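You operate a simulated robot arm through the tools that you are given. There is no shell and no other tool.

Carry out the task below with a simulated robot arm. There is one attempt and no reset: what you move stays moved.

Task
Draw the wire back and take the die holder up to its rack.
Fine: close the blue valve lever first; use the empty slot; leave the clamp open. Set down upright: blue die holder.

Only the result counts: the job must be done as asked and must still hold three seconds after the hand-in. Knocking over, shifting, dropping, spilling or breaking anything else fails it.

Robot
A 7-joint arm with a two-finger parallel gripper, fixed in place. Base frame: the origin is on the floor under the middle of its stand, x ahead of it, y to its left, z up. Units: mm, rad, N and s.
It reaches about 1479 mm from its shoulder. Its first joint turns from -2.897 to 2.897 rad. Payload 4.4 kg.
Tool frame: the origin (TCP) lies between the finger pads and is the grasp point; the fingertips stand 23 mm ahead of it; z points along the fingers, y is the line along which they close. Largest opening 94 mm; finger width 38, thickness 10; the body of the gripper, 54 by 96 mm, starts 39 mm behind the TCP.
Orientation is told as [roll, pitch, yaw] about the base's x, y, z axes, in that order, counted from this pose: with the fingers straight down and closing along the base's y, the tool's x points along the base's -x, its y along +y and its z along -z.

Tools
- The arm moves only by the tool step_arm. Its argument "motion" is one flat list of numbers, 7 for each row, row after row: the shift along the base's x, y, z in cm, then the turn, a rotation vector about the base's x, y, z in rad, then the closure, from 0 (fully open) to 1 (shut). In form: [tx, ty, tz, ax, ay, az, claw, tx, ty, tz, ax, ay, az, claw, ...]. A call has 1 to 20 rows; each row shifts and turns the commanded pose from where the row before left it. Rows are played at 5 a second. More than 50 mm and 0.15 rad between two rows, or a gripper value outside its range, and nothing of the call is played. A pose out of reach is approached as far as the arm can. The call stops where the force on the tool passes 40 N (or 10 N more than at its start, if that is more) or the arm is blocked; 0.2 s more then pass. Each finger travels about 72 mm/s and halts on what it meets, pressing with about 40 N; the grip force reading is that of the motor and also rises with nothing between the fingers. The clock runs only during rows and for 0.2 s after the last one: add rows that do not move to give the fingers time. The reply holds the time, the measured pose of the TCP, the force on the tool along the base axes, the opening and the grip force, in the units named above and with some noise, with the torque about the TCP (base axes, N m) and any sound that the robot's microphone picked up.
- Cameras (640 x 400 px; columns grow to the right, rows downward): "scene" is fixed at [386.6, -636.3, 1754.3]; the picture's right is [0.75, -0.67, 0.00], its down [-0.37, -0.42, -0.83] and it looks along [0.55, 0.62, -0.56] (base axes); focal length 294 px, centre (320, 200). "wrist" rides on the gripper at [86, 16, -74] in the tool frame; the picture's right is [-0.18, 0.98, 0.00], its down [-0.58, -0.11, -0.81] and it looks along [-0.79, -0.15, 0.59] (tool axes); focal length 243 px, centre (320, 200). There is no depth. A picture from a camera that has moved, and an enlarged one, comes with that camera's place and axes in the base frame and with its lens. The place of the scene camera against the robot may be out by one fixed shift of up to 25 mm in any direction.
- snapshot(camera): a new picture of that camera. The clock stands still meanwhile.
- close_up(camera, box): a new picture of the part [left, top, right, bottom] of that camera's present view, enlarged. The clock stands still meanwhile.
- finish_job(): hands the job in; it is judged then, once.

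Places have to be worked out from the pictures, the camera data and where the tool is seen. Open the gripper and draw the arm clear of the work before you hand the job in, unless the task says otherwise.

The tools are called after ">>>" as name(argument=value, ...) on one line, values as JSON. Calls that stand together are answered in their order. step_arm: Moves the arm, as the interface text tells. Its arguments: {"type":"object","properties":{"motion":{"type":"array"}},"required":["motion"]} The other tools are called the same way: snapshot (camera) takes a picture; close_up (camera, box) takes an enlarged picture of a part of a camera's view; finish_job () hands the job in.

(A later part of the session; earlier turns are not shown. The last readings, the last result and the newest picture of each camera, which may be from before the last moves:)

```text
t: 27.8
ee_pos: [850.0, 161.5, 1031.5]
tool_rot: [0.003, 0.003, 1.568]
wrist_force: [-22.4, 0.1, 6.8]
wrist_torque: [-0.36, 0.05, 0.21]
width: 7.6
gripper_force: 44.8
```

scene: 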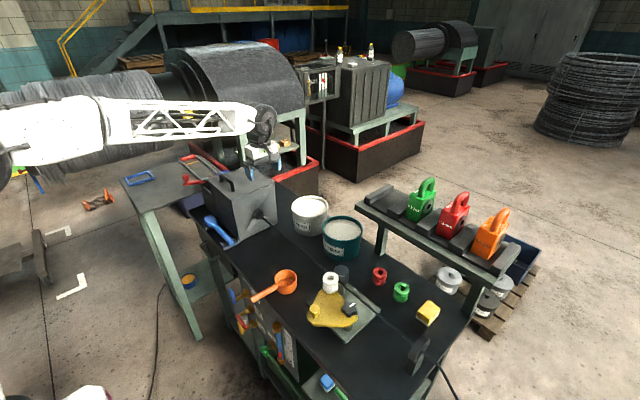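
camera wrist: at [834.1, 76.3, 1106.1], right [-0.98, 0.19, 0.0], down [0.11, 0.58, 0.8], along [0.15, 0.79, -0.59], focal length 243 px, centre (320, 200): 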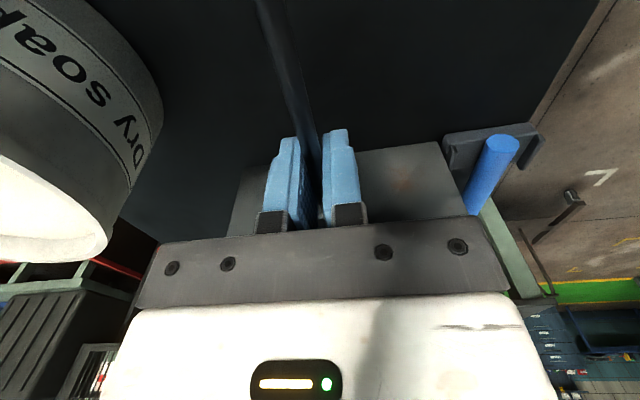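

Residual sideways force of -22 N in x suggests the wire lies slightly to -x; I nudge the gripper that way.

>>> step_arm(motion=[-0.15, 0, 0, 0, 0, 0, 1, 0, 0, 0, 0, 0, 0, 1])

```text
t: 28.4
ee_pos: [849.9, 162.0, 1030.5]
tool_rot: [0.002, 0.003, 1.569]
wrist_force: [24.7, 1.2, 0.7]
wrist_torque: [-0.15, -0.03, 0.36]
width: 7.9
gripper_force: 45.0
```

It overshot to +25 N, so the balance is about halfway. I move back 0.8 mm and then begin pulling slowly in -y.

>>> step_arm(motion=[0.08, 0, 0, 0, 0, 0, 1, 0, 0, 0, 0, 0, 0, 1])

>>> step_arm(motion=[0, -0.4, 0, 0, 0, 0, 1, 0, -0.4, 0, 0, 0, 0, 1, 0, -0.4, 0, 0, 0, 0, 1, 0, -0.4, 0, 0, 0, 0, 1])

```text
t: 29.0
ee_pos: [850.9, 162.4, 1031.3]
tool_rot: [0.002, 0.003, 1.569]
wrist_force: [17.9, -2.2, 5.8]
wrist_torque: [0.39, 0.01, 0.27]
width: 7.5
gripper_force: 44.5
```

```text
t: 30.0
ee_pos: [849.4, 145.6, 1032.4]
tool_rot: [0.002, 0.002, 1.572]
wrist_force: [26.2, 5.2, 7.4]
wrist_torque: [0.29, -0.05, 0.18]
width: 7.4
gripper_force: 44.6
```

The gripper moved 17 mm with only about 5 N along y. I relieve the sideways force and pull further, watching the forces.

>>> step_arm(motion=[0.05, 0, -0.05, 0, 0, 0, 1, 0, -1, 0, 0, 0, 0, 1, 0, -1, 0, 0, 0, 0, 1, 0, -1, 0, 0, 0, 0, 1, 0, -1, 0, 0, 0, 0, 1, 0, 0, 0, 0, 0, 0, 1])

>>> close_up(camera="scene", box=[170, 130, 370, 300])

>>> snapshot(camera="wrist")

```text
t: 31.4
ee_pos: [850.7, 106.2, 1030.8]
tool_rot: [0.001, 0.003, 1.569]
wrist_force: [4.6, 1.8, 30.6]
wrist_torque: [0.32, 0.01, 0.29]
width: 7.4
gripper_force: 44.9
```

```text
2.35 times, centred on (270, 215) of scene
camera zoom: at [386.6, -636.3, 1754.3], right [0.75, -0.67, 0.0], down [-0.37, -0.42, -0.83], along [0.55, 0.62, -0.56], focal length 693 px, centre (438, 165)
```

zoom: 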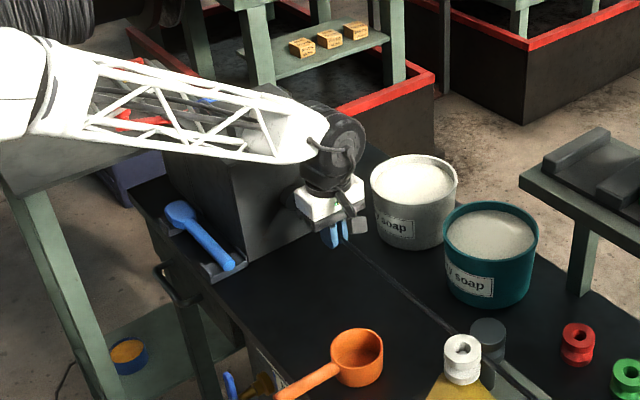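

```text
taken
camera wrist: at [833.9, 19.8, 1106.0], right [-0.98, 0.19, 0.0], down [0.11, 0.58, 0.8], along [0.15, 0.79, -0.59], focal length 243 px, centre (320, 200)
```

wrist: 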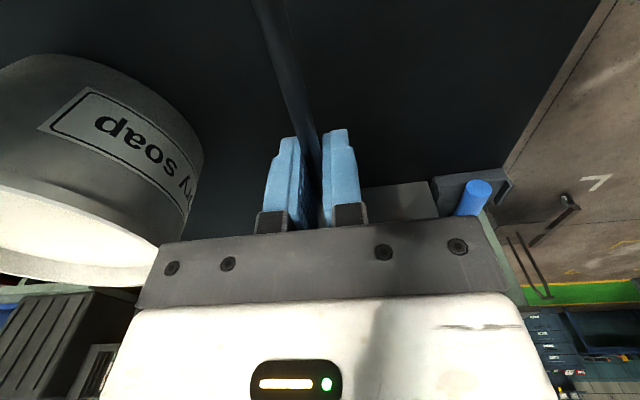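

The wire moves with low resistance (a few N along y); the z force indicates I'm slightly low. I correct z and keep pulling.

>>> step_arm(motion=[0, -0.5, 0.08, 0, 0, 0, 1, 0, -1.5, 0, 0, 0, 0, 1, 0, -1.5, 0, 0, 0, 0, 1, 0, -1.5, 0, 0, 0, 0, 1, 0, -1.5, 0, 0, 0, 0, 1, 0, 0, 0, 0, 0, 0, 1])

```text
t: 32.8
ee_pos: [849.8, 40.5, 1031.0]
tool_rot: [0.005, 0.004, 1.569]
wrist_force: [6.9, 3.8, 12.6]
wrist_torque: [0.09, 0.0, 0.23]
width: 7.9
gripper_force: 45.3
```

>>> step_arm(motion=[0, -1.0, 0.03, 0, 0, 0, 1, 0, -1.5, 0, 0, 0, 0, 1, 0, -1.5, 0, 0, 0, 0, 1, 0, -1.5, 0, 0, 0, 0, 1, 0, -1.5, 0, 0, 0, 0, 1, 0, 0, 0, 0, 0, 0, 1])

>>> snapshot(camera="wrist")

>>> close_up(camera="scene", box=[200, 170, 500, 400])

```text
t: 34.2
ee_pos: [850.6, -29.6, 1030.5]
tool_rot: [0.006, 0.002, 1.568]
wrist_force: [5.2, 2.1, -2.9]
wrist_torque: [0.18, -0.02, 0.35]
width: 7.7
gripper_force: 45.3
```

```text
taken
camera wrist: at [834.0, -115.2, 1106.0], right [-0.98, 0.19, 0.0], down [0.11, 0.58, 0.8], along [0.15, 0.79, -0.59], focal length 243 px, centre (320, 200)
```

wrist: 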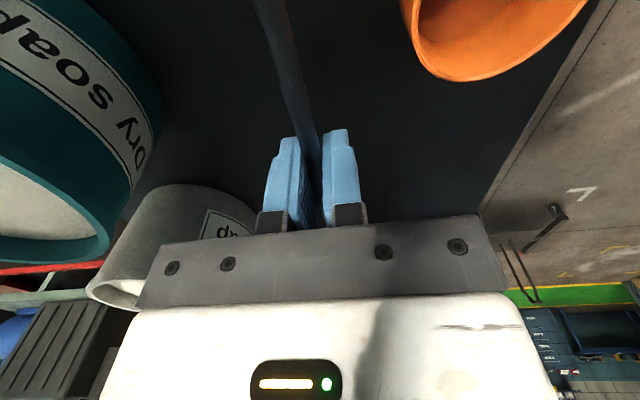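

```text
1.74 times, centred on (350, 285) of scene
camera zoom: at [386.6, -636.3, 1754.3], right [0.75, -0.67, 0.0], down [-0.37, -0.42, -0.83], along [0.55, 0.62, -0.56], focal length 512 px, centre (268, 52)
```

zoom: 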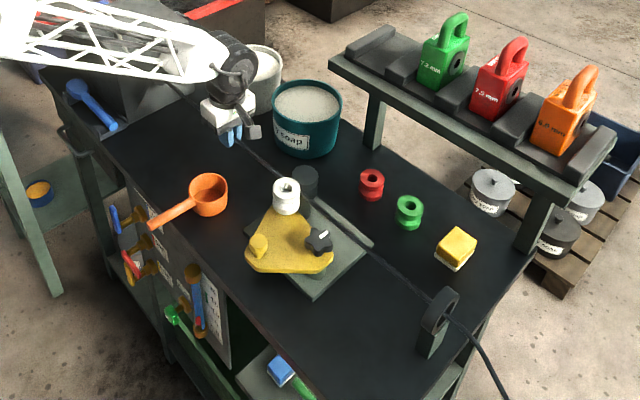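

192 mm drawn so far with light resistance. I draw another 50 mm, then release and check the tip from the far side.

>>> step_arm(motion=[0, -1.0, 0, 0, 0, 0, 1, 0, -1.5, 0, 0, 0, 0, 1, 0, -1.5, 0, 0, 0, 0, 1, 0, -1.2, 0, 0, 0, 0, 1, 0, 0, 0, 0, 0, 0, 1])

```text
t: 34.8
ee_pos: [849.7, -49.7, 1031.3]
tool_rot: [0.003, 0.0, 1.572]
wrist_force: [1.7, 14.8, -1.7]
wrist_torque: [0.03, -0.02, -0.06]
width: 7.8
gripper_force: 44.8
stopped in row 3: the force on the tool passed its limit at 71 N (the readings are from after the stop); the commanded pose is now the measured one
```

The wire hit its end stop at about 212 mm of travel. I open partway, lift off the wire and rise.

>>> step_arm(motion=[0, 0.2, 0, 0, 0, 0, 1, 0, 0, 0, 0, 0, 0, 0.6, 0, 0, 0, 0, 0, 0, 0.6, 0, 0, 0, 0, 0, 0, 0.6, 0, 0, 3, 0, 0, 0, 0.6, 0, 0, 4, 0, 0, 0, 0.6, 0, 0, 4.5, 0, 0, 0, 0.6, 0, 0, 4.5, 0, 0, 0, 0.6, 0, 0, 4.5, 0, 0, 0, 0.6, 0, 0, 4.5, 0, 0, 0, 0.6, 0, 0, 4.5, 0, 0, 0, 0.6])

>>> snapshot(camera="scene")

```text
t: 37.2
ee_pos: [850.2, -49.5, 1326.4]
tool_rot: [0.005, 0.001, 1.57]
wrist_force: [-0.7, 0.6, -0.4]
wrist_torque: [0.01, 0.0, 0.0]
width: 37.7
gripper_force: 0.0
```

```text
taken
```

scene: 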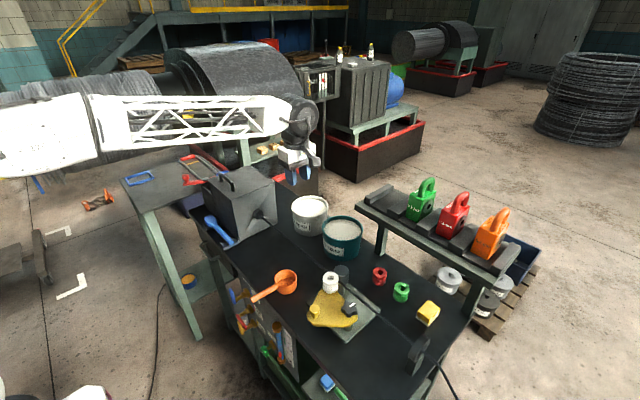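

The wire is released. I now go over the die compartment with yaw 0 (closing along y) to inspect the holder, clamp and wire tip from above.

>>> step_arm(motion=[0, 4, 0.4, 0, 0, -0.112, 0.3, 0, 4, 0.4, 0, 0, -0.112, 0, 0, 4, 0.4, 0, 0, -0.112, 0, 0, 4, 0.4, 0, 0, -0.112, 0, 0, 4, 0.4, 0, 0, -0.112, 0, 0, 4, 0, 0, 0, -0.112, 0, 0, 4, 0, 0, 0, -0.112, 0, 0, 4, 0, 0, 0, -0.112, 0, 0, 4, 0, 0, 0, -0.112, 0, 0, 4, 0, 0, 0, -0.112, 0, 0, 4, 0, 0, 0, -0.112, 0, 0, 4, 0, 0, 0, -0.112, 0, 0, 4, 0, 0, 0, -0.112, 0, 0, 4, 0, 0, 0, -0.112, 0])

>>> snapshot(camera="wrist")

>>> close_up(camera="wrist", box=[220, 0, 460, 180])

```text
t: 40.2
ee_pos: [850.1, 510.0, 1345.6]
tool_rot: [0.006, 0.001, 0.0]
wrist_force: [0.1, 0.1, 0.4]
wrist_torque: [0.0, -0.02, 0.04]
width: 93.8
gripper_force: 0.0
```

```text
taken
camera wrist: at [763.8, 526.8, 1420.4], right [0.18, 0.98, 0.0], down [0.58, -0.11, 0.81], along [0.79, -0.15, -0.59], focal length 243 px, centre (320, 200)
```

wrist: 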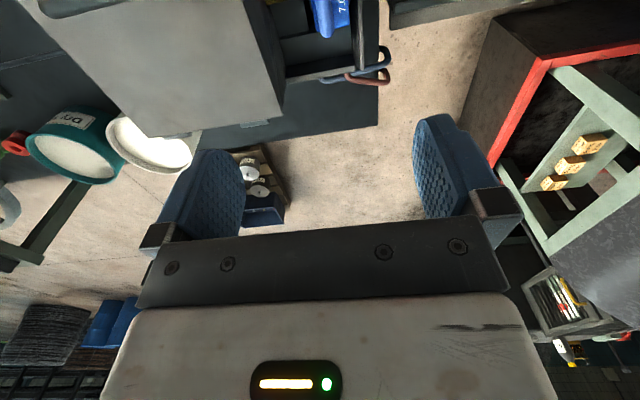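

```text
2.22 times, centred on (340, 90) of wrist
camera zoom: at [763.8, 526.8, 1420.4], right [0.18, 0.98, 0.0], down [0.58, -0.11, 0.81], along [0.79, -0.15, -0.59], focal length 539 px, centre (276, 444)
```

zoom: 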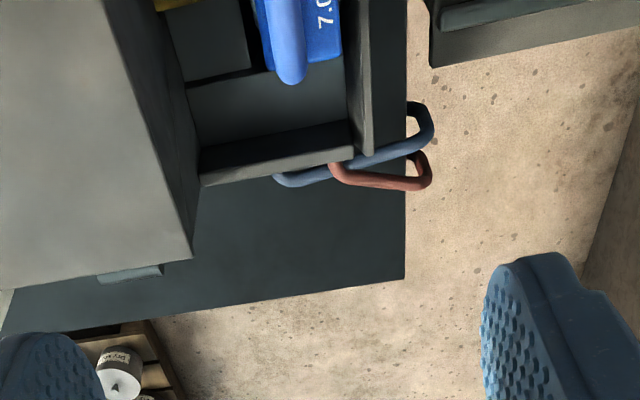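

The holder is at the very top edge of view. I shift back 170 mm in x to see the compartment fully.

>>> step_arm(motion=[-4.3, 0.5, 0, 0, 0, 0, 0, -4.3, 0.5, 0, 0, 0, 0, 0, -4.3, 0.5, 0, 0, 0, 0, 0, -4.3, 0.5, 0, 0, 0, 0, 0])

>>> snapshot(camera="wrist")

>>> close_up(camera="wrist", box=[230, 0, 430, 140])

```text
t: 41.2
ee_pos: [678.2, 530.4, 1343.4]
tool_rot: [0.004, 0.002, 0.004]
wrist_force: [-0.6, 2.0, -0.6]
wrist_torque: [-0.03, 0.01, 0.04]
width: 93.9
gripper_force: 0.1
```

```text
taken
camera wrist: at [591.2, 547.4, 1419.2], right [0.18, 0.98, 0.0], down [0.58, -0.11, 0.8], along [0.79, -0.15, -0.59], focal length 243 px, centre (320, 200)
```

wrist: 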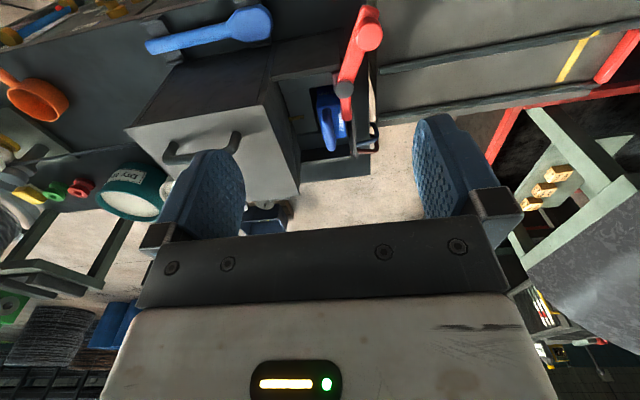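

```text
2.86 times, centred on (330, 70) of wrist
camera zoom: at [591.2, 547.4, 1419.2], right [0.18, 0.98, 0.0], down [0.58, -0.11, 0.8], along [0.79, -0.15, -0.59], focal length 693 px, centre (291, 571)
```

zoom: 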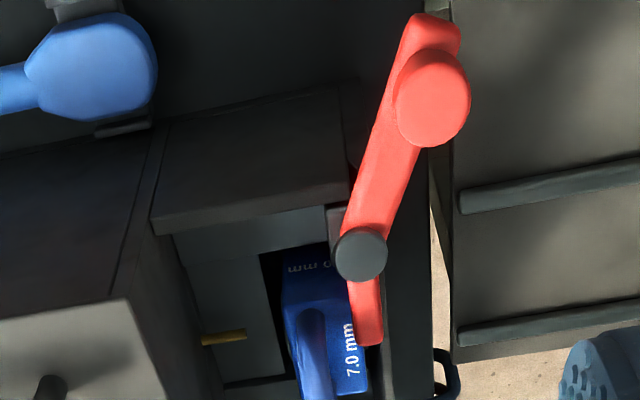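

Key findings: the yellow wire tip is now clear of the holder on its -y side. The red clamp pivots about a vertical axis near (785, 549), its nose over the holder's +y edge at (842, 548) and its knob near (713, 584, ~1105). Pushing the knob toward -y should swing the nose off to +y. I move the closed gripper to the +y side of the knob, still high.

>>> step_arm(motion=[1, 3.5, -2, 0, 0, -0.002, 1, 1, 3.5, -2, 0, 0, -0.002, 1, 1, 3.5, -3, 0, 0, 0, 1, 0.5, 1.4, -4, 0, 0, 0, 1, 0, 0, -3, 0, 0, 0, 1])

>>> snapshot(camera="wrist")

>>> close_up(camera="scene", box=[130, 110, 290, 230])

```text
t: 42.4
ee_pos: [714.5, 650.0, 1206.3]
tool_rot: [0.005, 0.001, -0.001]
wrist_force: [1.1, -0.2, 1.1]
wrist_torque: [0.02, 0.02, 0.0]
width: 0.0
gripper_force: 40.9
```

```text
taken
camera wrist: at [626.9, 667.0, 1280.9], right [0.19, 0.98, 0.0], down [0.58, -0.11, 0.81], along [0.79, -0.15, -0.59], focal length 243 px, centre (320, 200)
```

wrist: 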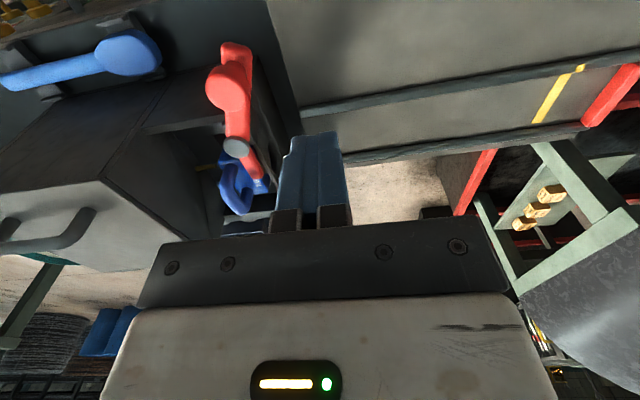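

```text
3.33 times, centred on (210, 170) of scene
camera zoom: at [386.6, -636.3, 1754.3], right [0.75, -0.67, 0.0], down [-0.37, -0.42, -0.83], along [0.55, 0.62, -0.56], focal length 982 px, centre (687, 300)
```

zoom: 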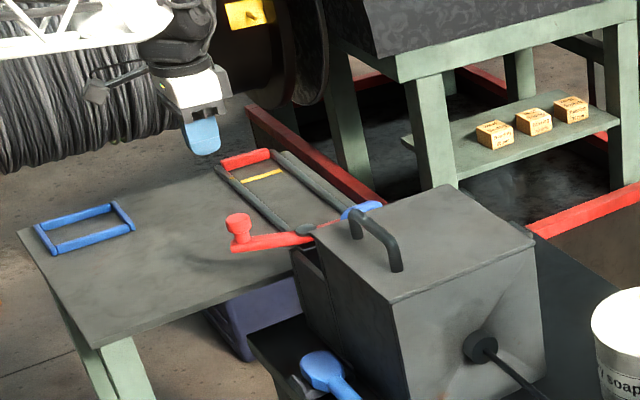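

Triangulated knob top is at about (708, 583, 1108), radius ≈17. I lower the closed fingers beside it on the +y side (fingertips to z≈1085).

>>> step_arm(motion=[-0.3, -0.7, -3.3, 0, 0, 0, 1, -0.3, -0.8, -3.3, 0, 0, 0, 1, 0, 0, -3.2, 0, 0, 0, 1])

>>> snapshot(camera="wrist")

>>> close_up(camera="scene", box=[150, 130, 270, 220])

```text
t: 43.2
ee_pos: [707.7, 634.5, 1108.1]
tool_rot: [0.008, 0.001, -0.002]
wrist_force: [0.8, -0.5, 1.0]
wrist_torque: [0.01, -0.02, 0.0]
width: 0.0
gripper_force: 40.0
```

```text
taken
camera wrist: at [620.7, 651.1, 1183.5], right [0.19, 0.98, 0.0], down [0.58, -0.11, 0.81], along [0.79, -0.15, -0.59], focal length 243 px, centre (320, 200)
```

wrist: 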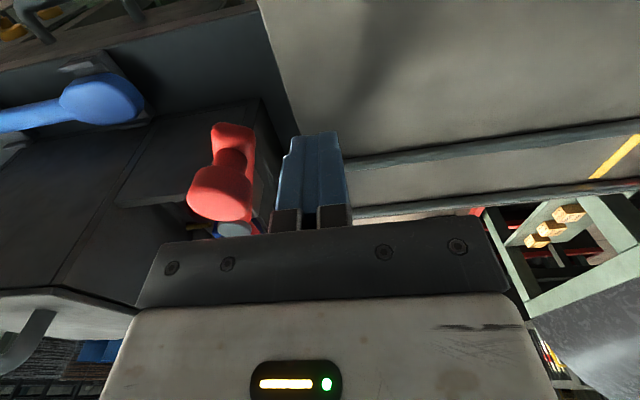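

```text
4.44 times, centred on (210, 175) of scene
camera zoom: at [386.6, -636.3, 1754.3], right [0.75, -0.67, 0.0], down [-0.37, -0.42, -0.83], along [0.55, 0.62, -0.56], focal length 1309 px, centre (809, 311)
```

zoom: 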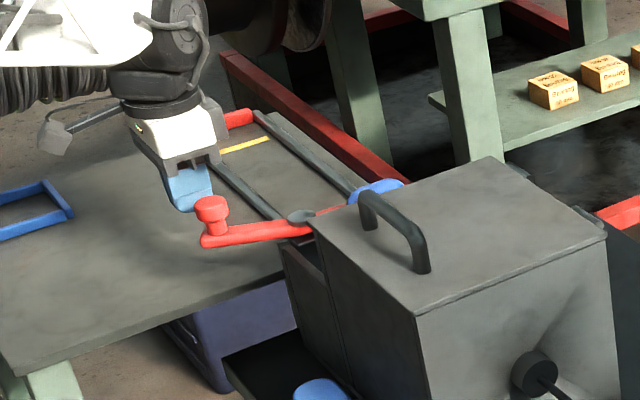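

Geometry confirmed: the finger sits about 24 mm beyond the knob in +y. I push the knob in -y along its arc in small steps.

>>> step_arm(motion=[-0.17, -1.6, 0, 0, 0, 0, 1, 0, -0.8, 0, 0, 0, 0, 1, -0.2, -1.2, 0, 0, 0, 0, 1, -0.2, -1.1, 0, 0, 0, 0, 1, -0.1, -1.1, 0, 0, 0, 0, 1])

>>> snapshot(camera="wrist")

>>> close_up(camera="scene", box=[150, 130, 270, 220])

```text
t: 44.4
ee_pos: [699.9, 577.2, 1109.3]
tool_rot: [0.006, 0.002, -0.003]
wrist_force: [-0.2, 1.5, 0.7]
wrist_torque: [-0.02, 0.0, 0.02]
width: 0.0
gripper_force: 40.6
```

```text
taken
camera wrist: at [613.5, 593.7, 1183.2], right [0.19, 0.98, 0.0], down [0.58, -0.11, 0.81], along [0.79, -0.15, -0.59], focal length 243 px, centre (320, 200)
```

wrist: 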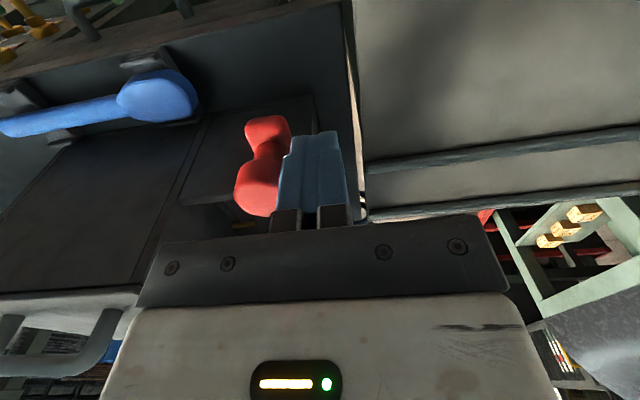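

```text
4.44 times, centred on (210, 175) of scene
camera zoom: at [386.6, -636.3, 1754.3], right [0.75, -0.67, 0.0], down [-0.37, -0.42, -0.83], along [0.55, 0.62, -0.56], focal length 1309 px, centre (809, 311)
```

zoom: 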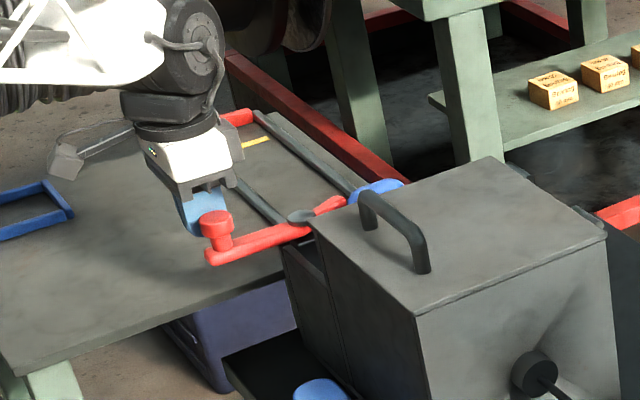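

The clamp is swinging freely and its nose is moving off to +y. I continue along the arc.

>>> step_arm(motion=[0, -1.1, 0, 0, 0, 0, 1, 0.2, -1.1, 0, 0, 0, 0, 1, 0.3, -1.0, 0, 0, 0, 0, 1, 0.4, -1.0, 0, 0, 0, 0, 1, 0.5, -0.9, 0, 0, 0, 0, 1, 0.7, -0.9, 0, 0, 0, 0, 1])

>>> snapshot(camera="wrist")

>>> close_up(camera="scene", box=[150, 130, 270, 220])

```text
t: 45.8
ee_pos: [719.3, 518.2, 1108.2]
tool_rot: [0.006, 0.002, -0.001]
wrist_force: [-13.0, 26.1, 0.7]
wrist_torque: [-0.05, 0.01, -0.06]
width: 0.1
gripper_force: 39.9
```

```text
taken
camera wrist: at [633.1, 535.2, 1183.0], right [0.18, 0.98, 0.0], down [0.58, -0.11, 0.8], along [0.79, -0.15, -0.59], focal length 243 px, centre (320, 200)
```

wrist: 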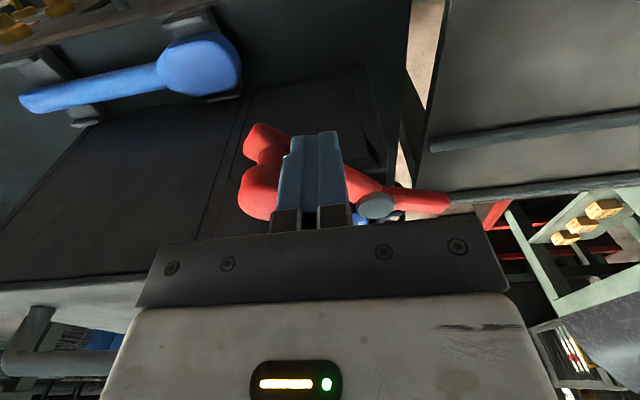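

```text
4.44 times, centred on (210, 175) of scene
camera zoom: at [386.6, -636.3, 1754.3], right [0.75, -0.67, 0.0], down [-0.37, -0.42, -0.83], along [0.55, 0.62, -0.56], focal length 1309 px, centre (809, 311)
```

zoom: 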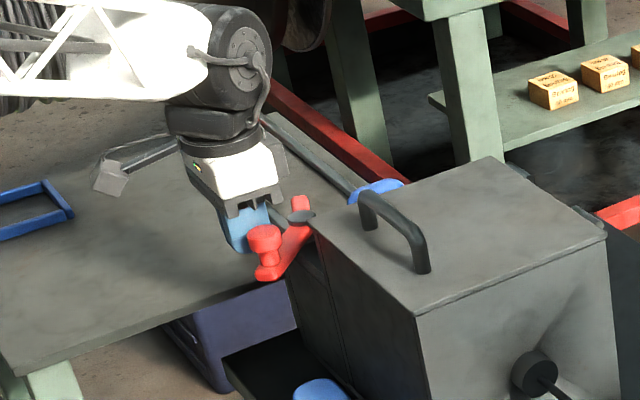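

The force has risen to about 29 N with the nose pointing roughly +y (rotated by ~70°), so the clamp looks to be at its stop. I back off and rise to inspect it.

>>> step_arm(motion=[-0.3, 0.8, 0, 0, 0, 0, 1, -0.5, 1.5, 0, 0, 0, 0, 1, 0, 1, 3, 0, 0, 0, 1, 0, 0, 4.5, 0, 0, 0, 1, 0, 0, 4.5, 0, 0, 0, 1, 0, -1, 4.5, 0, 0, 0, 1, -1, -1, 4.5, 0, 0, 0, 0.5, -2, -1, 3, 0, 0, 0, 0])

>>> snapshot(camera="wrist")

>>> close_up(camera="wrist", box=[240, 0, 440, 140])

```text
t: 47.6
ee_pos: [682.7, 520.7, 1346.9]
tool_rot: [0.003, 0.004, -0.002]
wrist_force: [0.4, -0.1, -0.7]
wrist_torque: [-0.02, 0.01, 0.01]
width: 80.7
gripper_force: 0.8
```

```text
taken
camera wrist: at [597.2, 536.8, 1421.2], right [0.19, 0.98, 0.0], down [0.58, -0.11, 0.8], along [0.79, -0.15, -0.59], focal length 243 px, centre (320, 200)
```

wrist: 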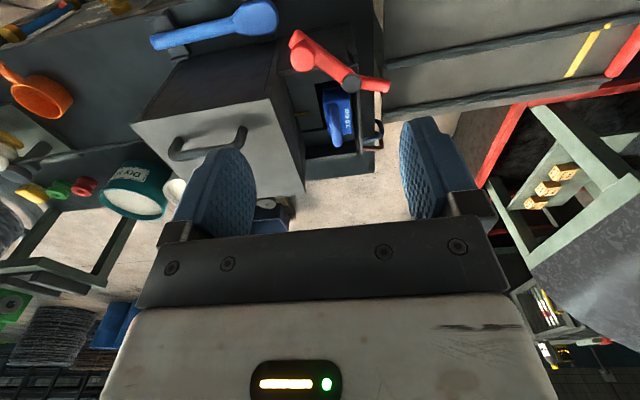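

```text
2.86 times, centred on (340, 70) of wrist
camera zoom: at [597.2, 536.8, 1421.2], right [0.19, 0.98, 0.0], down [0.58, -0.11, 0.8], along [0.79, -0.15, -0.59], focal length 693 px, centre (263, 571)
```

zoom: 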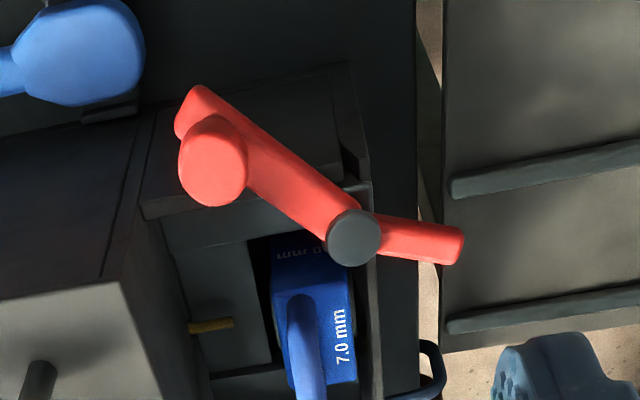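

The clamp is open and clear of the holder: holder body about x≥820, y 502–545, with the wire tip at y≈469 behind it. Before grasping I inspect the rack's empty slot, moving over toward it at height.

>>> step_arm(motion=[1.5, -4, 0.5, 0, 0, 0, 0, 1.5, -4, 0.5, 0, 0, 0, 0, 1.5, -4, 0.5, 0, 0, 0, 0, 2, -4, 0.5, 0, 0, 0, 0, 2, -4, 0.5, 0, 0, 0, 0, 2, -4, 0.5, 0, 0, 0, 0, 2.5, -4, 0.5, 0, 0, 0, 0, 2.5, -4, 0.5, 0, 0, 0, 0, 2.5, -4, 0.5, 0, 0, 0, 0, 2.5, -4, 0.5, 0, 0, 0, 0, 2.5, -4, 0, 0, 0, 0, 0, 2.5, -4, 0, 0, 0, 0, 0])

>>> snapshot(camera="wrist")

>>> close_up(camera="wrist", box=[160, 60, 460, 240])

```text
t: 50.2
ee_pos: [935.9, 42.3, 1400.6]
tool_rot: [0.003, 0.001, -0.002]
wrist_force: [0.5, -1.0, 0.1]
wrist_torque: [0.02, -0.03, -0.03]
width: 94.2
gripper_force: 0.0
```

```text
taken
camera wrist: at [850.5, 57.6, 1473.9], right [0.19, 0.98, 0.0], down [0.58, -0.11, 0.81], along [0.79, -0.15, -0.59], focal length 243 px, centre (320, 200)
```

wrist: 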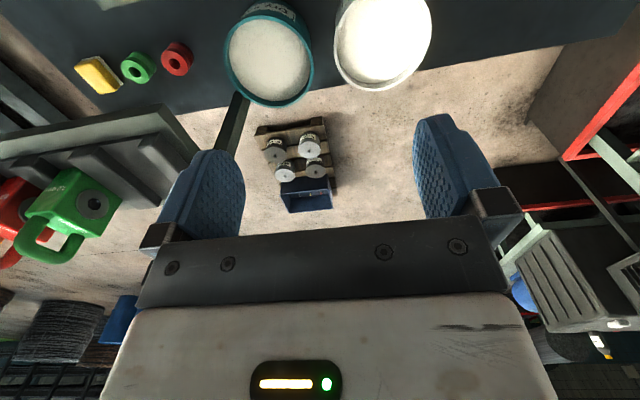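

```text
2.13 times, centred on (310, 150) of wrist
camera zoom: at [850.5, 57.6, 1473.9], right [0.19, 0.98, 0.0], down [0.58, -0.11, 0.81], along [0.79, -0.15, -0.59], focal length 518 px, centre (341, 307)
```

zoom: 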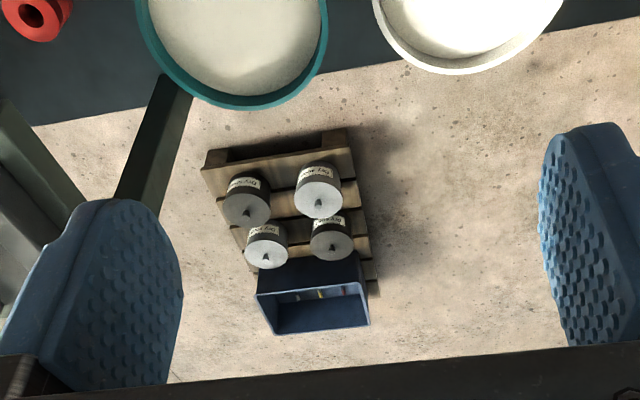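

The rack is farther toward -y; I shift there.

>>> step_arm(motion=[-1, -4.5, 0, 0, 0, 0, 0, -1, -4.5, 0, 0, 0, 0, 0, -1, -4.5, 0, 0, 0, 0, 0, -1, -4.5, 0, 0, 0, 0, 0, -1, -4.5, 0, 0, 0, 0, 0])

>>> snapshot(camera="wrist")

>>> close_up(camera="wrist", box=[200, 60, 460, 240])

```text
t: 51.4
ee_pos: [887.0, -185.1, 1398.4]
tool_rot: [0.004, 0.003, -0.002]
wrist_force: [-0.2, 0.4, 0.5]
wrist_torque: [0.01, 0.01, 0.04]
width: 94.1
gripper_force: 0.1
```

```text
taken
camera wrist: at [801.2, -168.1, 1473.8], right [0.19, 0.98, 0.0], down [0.58, -0.11, 0.8], along [0.79, -0.15, -0.59], focal length 243 px, centre (320, 200)
```

wrist: 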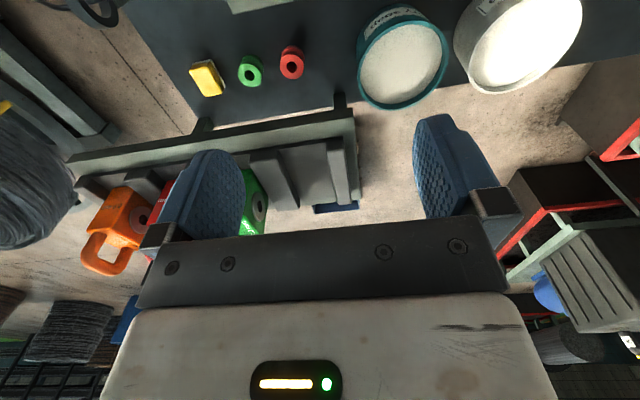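

```text
2.22 times, centred on (330, 150) of wrist
camera zoom: at [801.2, -168.1, 1473.8], right [0.19, 0.98, 0.0], down [0.58, -0.11, 0.8], along [0.79, -0.15, -0.59], focal length 539 px, centre (298, 311)
```

zoom: 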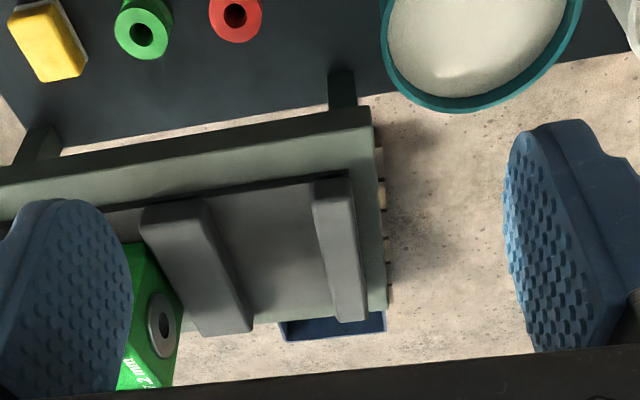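

Combining scene and wrist views, the rack is high and close: slot floor at about z≈1272, x≈973–1070, y≈-245…-195. I rise for a steeper second view to triangulate the slot accurately.

>>> step_arm(motion=[0, 0, 4, 0, 0, 0, 0, 0, 0, 4, 0, 0, 0, 0, 1.5, -1, 3, 0, 0, 0, 0, 2, -2, 0, 0, 0, 0, 0])

>>> snapshot(camera="wrist")

>>> close_up(camera="wrist", box=[200, 0, 440, 180])

```text
t: 52.4
ee_pos: [922.4, -215.3, 1510.5]
tool_rot: [0.003, -0.001, -0.002]
wrist_force: [-0.5, -0.5, 1.4]
wrist_torque: [-0.02, -0.02, 0.03]
width: 93.9
gripper_force: 0.0
```

```text
taken
camera wrist: at [835.8, -198.3, 1584.5], right [0.19, 0.98, 0.0], down [0.58, -0.11, 0.81], along [0.79, -0.15, -0.59], focal length 243 px, centre (320, 200)
```

wrist: 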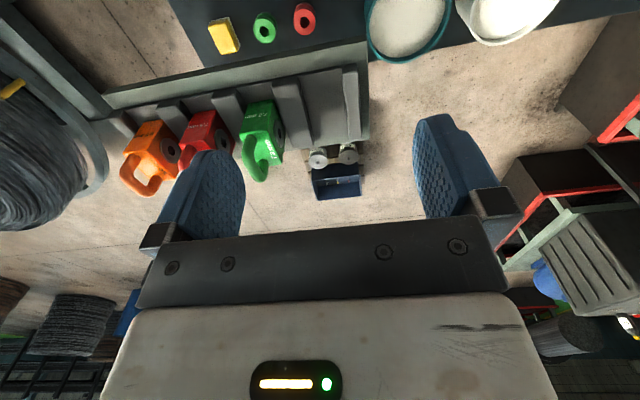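

```text
2.22 times, centred on (320, 90) of wrist
camera zoom: at [835.8, -198.3, 1584.5], right [0.19, 0.98, 0.0], down [0.58, -0.11, 0.81], along [0.79, -0.15, -0.59], focal length 539 px, centre (320, 444)
```

zoom: 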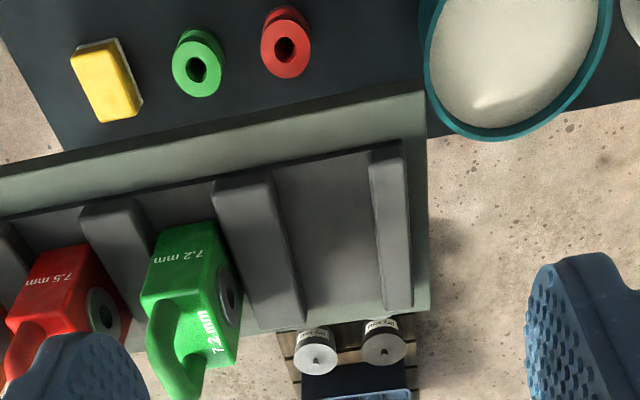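

This view shows the empty slot well, between the end divider and the green holder. For accurate depth I take one steep view and one shallow view of the rack.

>>> step_arm(motion=[3.5, -0.7, -0.7, 0, 0, 0, 0, 3.5, -0.7, -0.7, 0, 0, 0, 0, 3.8, -0.7, -0.7, 0, 0, 0.002, 0])

>>> close_up(camera="wrist", box=[180, 0, 440, 195])

>>> snapshot(camera="wrist")

```text
t: 53.2
ee_pos: [1030.2, -237.5, 1488.6]
tool_rot: [0.003, 0.0, 0.001]
wrist_force: [-1.1, 0.2, 0.7]
wrist_torque: [0.0, -0.04, -0.03]
width: 93.9
gripper_force: 0.0
```

```text
2.05 times, centred on (310, 98) of wrist
camera zoom: at [944.1, -220.7, 1562.6], right [0.18, 0.98, 0.0], down [0.58, -0.11, 0.81], along [0.79, -0.15, -0.59], focal length 498 px, centre (340, 410)
```

zoom: 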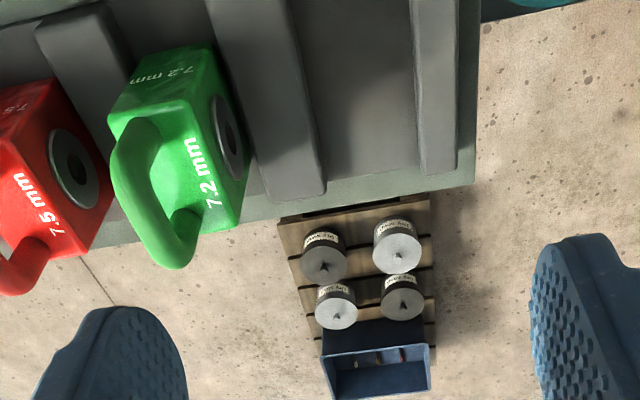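

```text
taken
camera wrist: at [944.1, -220.7, 1562.6], right [0.18, 0.98, 0.0], down [0.58, -0.11, 0.81], along [0.79, -0.15, -0.59], focal length 243 px, centre (320, 200)
```

wrist: 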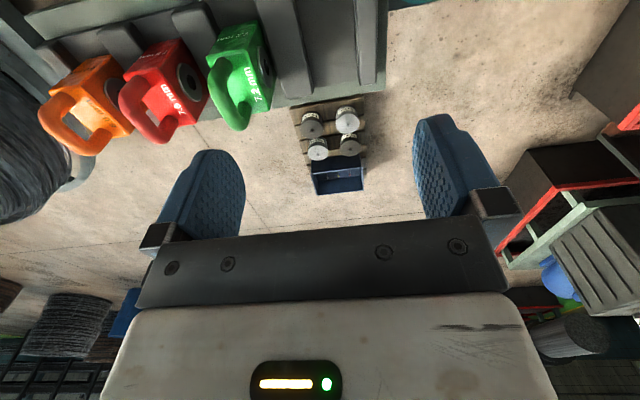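

Triangulation now agrees: green's die hole is at about (1070, -308, 1267), slot floor z≈1234, and the empty slot centre is y≈-231 (about 60 mm wide for a 43 mm holder). I return over the blue holder to grasp its handle.

>>> step_arm(motion=[-1, 4.4, -0.5, 0, 0, 0, 0.36, -1, 4.4, -0.5, 0, 0, 0, 0.36, -1, 4.4, -0.5, 0, 0, 0, 0.36, -1, 4.4, -0.5, 0, 0, 0, 0.36, -1, 4.4, -0.5, 0, 0, 0, 0.36, -1, 4.4, -0.5, 0, 0, 0, 0.36, -1, 4.4, -0.5, 0, 0, 0, 0.36, -1, 4.4, -0.5, 0, 0, 0, 0.36, -1, 4.4, -1, 0, 0, 0, 0.36, -1, 4.4, -1, 0, 0, 0, 0.36, -1, 4.4, -1, 0, 0, 0, 0.36, -1, 4.4, -1, 0, 0, 0, 0.36, -1, 4.4, -1.5, 0, 0, 0, 0.36, -1, 4.4, -2, 0, 0, 0, 0.36, -1, 4.4, -2, 0, 0, 0, 0.36, -1, 4.4, -2, 0, 0, 0, 0.36, -1, 4.4, -2, 0, 0, 0, 0.36, -0.9, 1.2, -2, 0, 0, 0, 0.36])

>>> snapshot(camera="wrist")

>>> snapshot(camera="scene")

```text
t: 57.0
ee_pos: [851.8, 525.4, 1293.5]
tool_rot: [0.005, 0.001, -0.001]
wrist_force: [0.3, -0.4, -0.3]
wrist_torque: [-0.02, -0.01, 0.01]
width: 60.2
gripper_force: 0.1
```

```text
taken
camera wrist: at [765.4, 541.1, 1367.6], right [0.18, 0.98, 0.0], down [0.58, -0.11, 0.81], along [0.79, -0.15, -0.59], focal length 243 px, centre (320, 200)
```

wrist: 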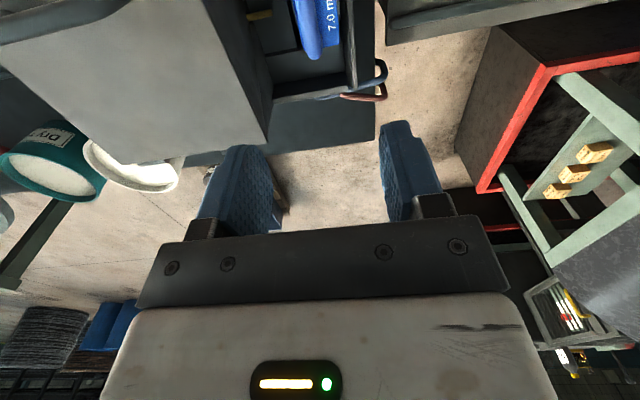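

```text
taken
```

scene: 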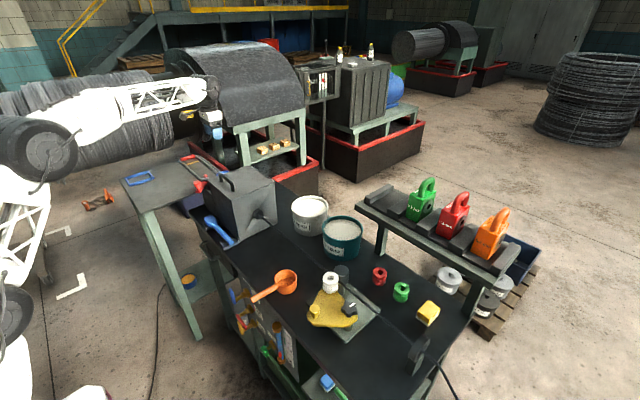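

The handle appears near y≈520. I descend to z≈1180 and check the alignment of the fingers over the handle.

>>> step_arm(motion=[0, -0.1, -4, 0, 0, 0, 0.36, 0, 0, -4, 0, 0, 0, 0.36, 0, 0, -3, 0, 0, 0, 0.36])

>>> close_up(camera="wrist", box=[200, 0, 440, 240])

>>> close_up(camera="scene", box=[150, 110, 290, 230])

```text
t: 57.8
ee_pos: [852.9, 523.4, 1182.4]
tool_rot: [0.006, -0.002, 0.0]
wrist_force: [-0.9, 0.6, 0.5]
wrist_torque: [0.01, -0.03, -0.03]
width: 60.1
gripper_force: 0.0
```

```text
1.67 times, centred on (320, 120) of wrist
camera zoom: at [765.7, 539.3, 1257.6], right [0.18, 0.98, 0.0], down [0.58, -0.11, 0.81], along [0.79, -0.15, -0.59], focal length 404 px, centre (320, 333)
```

zoom: 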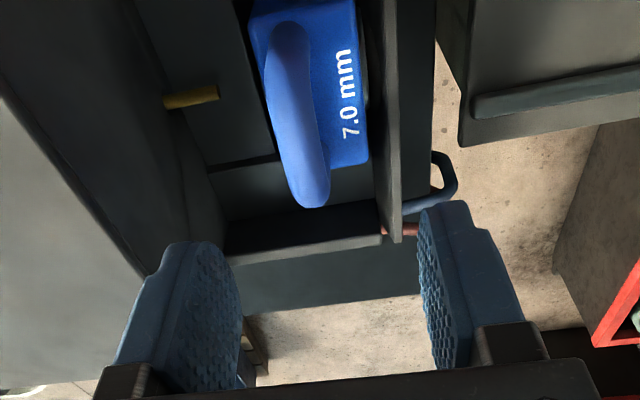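

```text
3.33 times, centred on (220, 170) of scene
camera zoom: at [386.6, -636.3, 1754.3], right [0.75, -0.67, 0.0], down [-0.37, -0.42, -0.83], along [0.55, 0.62, -0.56], focal length 982 px, centre (653, 300)
```

zoom: 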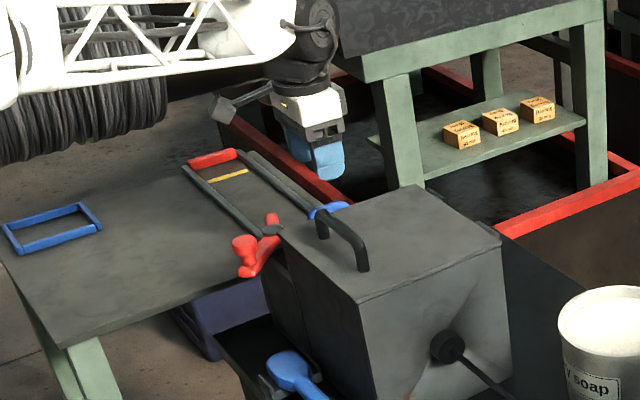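

The fingers look roughly centred over the handle, maybe with an offset of a few mm. I descend further with fingers straddling the handle and check again.

>>> step_arm(motion=[-0.1, -0.2, -3, 0, 0, 0, 0.36, 0, 0, -2.7, 0, 0, 0, 0.36])

>>> close_up(camera="wrist", box=[200, 0, 440, 240])

```text
t: 58.4
ee_pos: [852.1, 521.7, 1124.9]
tool_rot: [0.005, 0.001, 0.0]
wrist_force: [0.5, -0.1, 0.5]
wrist_torque: [0.01, 0.02, 0.01]
width: 60.4
gripper_force: 0.0
```

```text
1.67 times, centred on (320, 120) of wrist
camera zoom: at [764.8, 537.4, 1199.9], right [0.18, 0.98, 0.0], down [0.58, -0.11, 0.81], along [0.79, -0.15, -0.59], focal length 404 px, centre (320, 333)
```

zoom: 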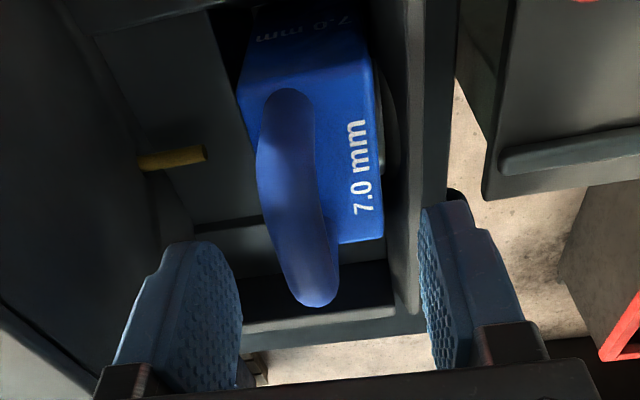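

Body top is at z≈1065 (x 815–883, y 503–543), with the handle bar at about z≈1098, slightly to -y of the body centre. I descend to z≈1095 (fingertips just above the body) and then close gradually, using the y force to centre.

>>> step_arm(motion=[-0.1, -0.2, -1.5, 0, 0, 0, 0.36, 0, 0, -1.5, 0, 0, 0, 0.36, 0, 0, 0, 0, 0, 0, 0.6, 0, 0, 0, 0, 0, 0, 0.68, 0, 0, 0, 0, 0, 0, 0.68])

>>> close_up(camera="wrist", box=[200, 0, 440, 240])

```text
t: 59.6
ee_pos: [850.5, 518.8, 1094.5]
tool_rot: [0.004, 0.002, 0.0]
wrist_force: [-0.6, -0.1, -0.5]
wrist_torque: [0.05, 0.03, 0.0]
width: 30.0
gripper_force: 0.1
```

```text
1.67 times, centred on (320, 120) of wrist
camera zoom: at [764.3, 535.3, 1169.6], right [0.18, 0.98, 0.0], down [0.58, -0.11, 0.81], along [0.79, -0.15, -0.59], focal length 404 px, centre (320, 333)
```

zoom: 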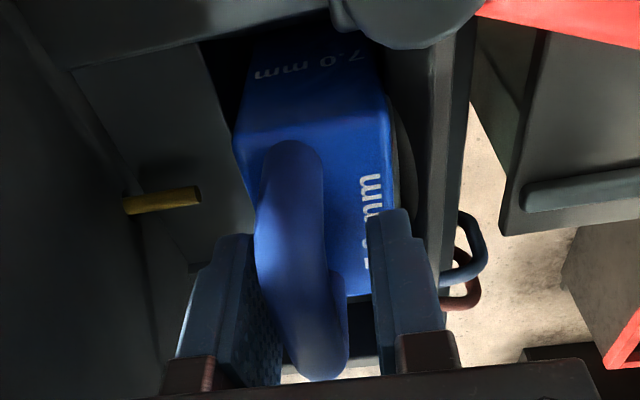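

The handle lies nearer the -y finger. I shift 5 mm toward -y and close a bit more.

>>> step_arm(motion=[0, -0.5, 0, 0, 0, 0, 0.66, 0, 0, 0, 0, 0, 0, 0.66])

>>> close_up(camera="wrist", box=[200, 0, 440, 240])

```text
t: 60.2
ee_pos: [850.4, 514.9, 1094.5]
tool_rot: [0.004, 0.003, -0.002]
wrist_force: [1.0, -0.5, 0.5]
wrist_torque: [0.0, -0.01, -0.02]
width: 32.1
gripper_force: 0.1
```

```text
1.67 times, centred on (320, 120) of wrist
camera zoom: at [763.8, 530.4, 1169.5], right [0.18, 0.98, 0.0], down [0.58, -0.11, 0.81], along [0.79, -0.15, -0.59], focal length 404 px, centre (320, 333)
```

zoom: 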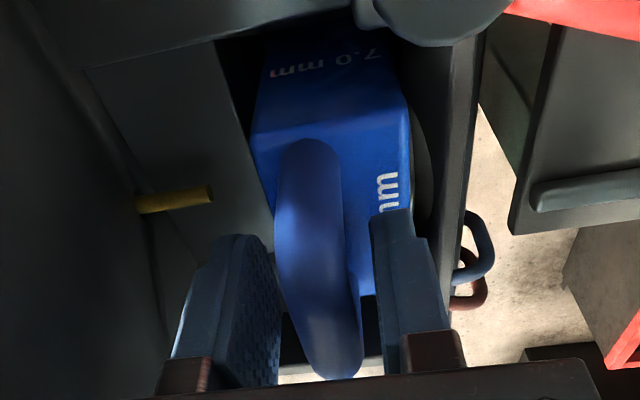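

Nearly centred: about 3 mm more toward -y. I shift and close to grip, watching the forces.

>>> step_arm(motion=[0, -0.28, 0, 0, 0, 0, 0.68, 0, 0, 0, 0, 0, 0, 0.76, 0, 0, 0, 0, 0, 0, 0.8, 0, 0, 0, 0, 0, 0, 0.8])

>>> close_up(camera="wrist", box=[200, 0, 440, 240])

```text
t: 61.2
ee_pos: [850.3, 510.8, 1094.4]
tool_rot: [0.003, 0.001, 0.001]
wrist_force: [-0.2, 1.1, 0.5]
wrist_torque: [-0.01, 0.0, 0.0]
width: 19.7
gripper_force: 1.0
```

```text
1.67 times, centred on (320, 120) of wrist
camera zoom: at [763.6, 527.6, 1169.7], right [0.18, 0.98, 0.0], down [0.58, -0.11, 0.81], along [0.79, -0.15, -0.59], focal length 404 px, centre (320, 333)
```

zoom: 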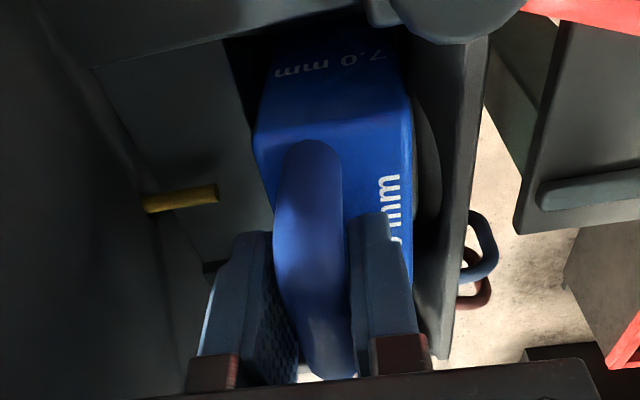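

Opening is 19.7 mm with the first light touch and nearly no side force — well centred. I close fully to grip.

>>> step_arm(motion=[0, 0, 0, 0, 0, 0, 0.9, 0, 0, 0, 0, 0, 0, 1, 0, 0, 0, 0, 0, 0, 1])

```text
t: 62.0
ee_pos: [850.7, 511.9, 1094.7]
tool_rot: [0.002, 0.002, 0.001]
wrist_force: [-0.6, 2.4, 0.5]
wrist_torque: [0.03, -0.02, -0.09]
width: 17.0
gripper_force: 40.7
```

Gripped at 17 mm with almost no side load. I lift slowly straight up and watch the forces.

>>> step_arm(motion=[0, 0, 0.5, 0, 0, 0, 1, 0, 0, 0.5, 0, 0, 0, 1, 0, 0, 1, 0, 0, 0, 1, 0, 0, 1, 0, 0, 0, 1])

>>> snapshot(camera="wrist")

```text
t: 63.0
ee_pos: [849.2, 510.9, 1125.1]
tool_rot: [0.004, 0.002, -0.002]
wrist_force: [0.2, -1.0, -11.0]
wrist_torque: [-0.11, 0.02, 0.02]
width: 16.8
gripper_force: 40.2
```

```text
taken
camera wrist: at [764.1, 527.2, 1199.3], right [0.18, 0.98, 0.0], down [0.58, -0.11, 0.8], along [0.79, -0.15, -0.59], focal length 243 px, centre (320, 200)
```

wrist: 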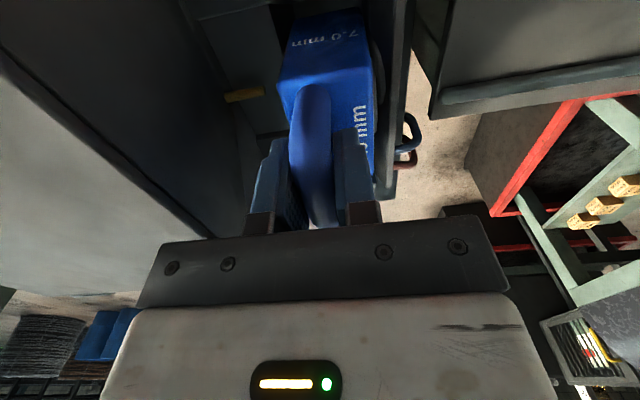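

The holder is free (about 11 N, hanging upright). I lift it straight up to a safe transit height.

>>> step_arm(motion=[0, 0, 2, 0, 0, 0, 1, 0, 0, 2.5, 0, 0, 0, 1, 0, 0, 3, 0, 0, 0, 1, 0, 0, 3, 0, 0, 0, 1, 0, 0, 3, 0, 0, 0, 1, 0, 0, 3, 0, 0, 0, 1, 0, 0, 3, 0, 0, 0, 1, 0, 0, 3, 0, 0, 0, 1, 0, 0, 3, 0, 0, 0, 1, 0, 0, 3, 0, 0, 0, 1])

>>> snapshot(camera="wrist")

>>> snapshot(camera="scene")

```text
t: 65.2
ee_pos: [850.1, 511.5, 1410.5]
tool_rot: [0.003, 0.002, 0.0]
wrist_force: [0.4, 0.9, -10.2]
wrist_torque: [-0.1, 0.03, 0.02]
width: 17.0
gripper_force: 40.6
```

```text
taken
camera wrist: at [764.1, 527.9, 1484.8], right [0.18, 0.98, 0.0], down [0.58, -0.11, 0.8], along [0.79, -0.15, -0.59], focal length 243 px, centre (320, 200)
```

wrist: 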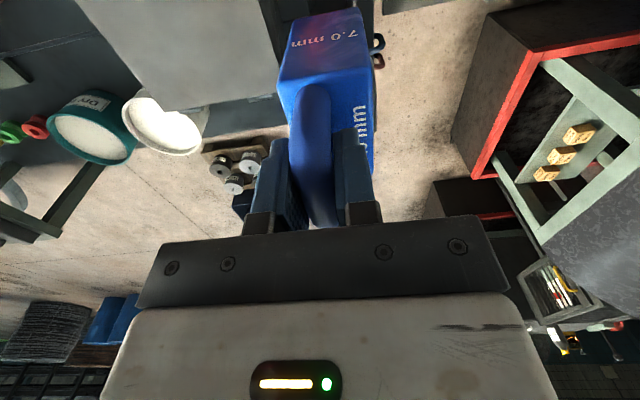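

```text
taken
```

scene: 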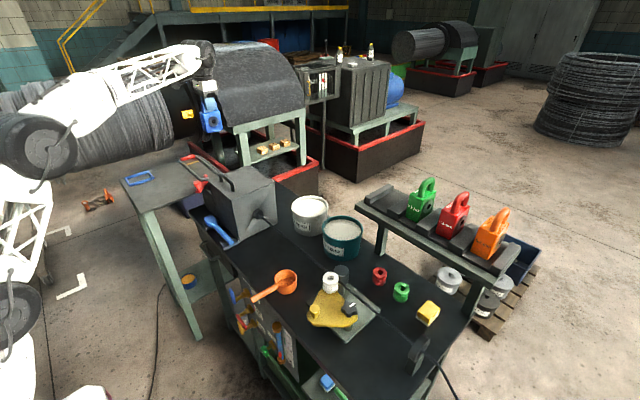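

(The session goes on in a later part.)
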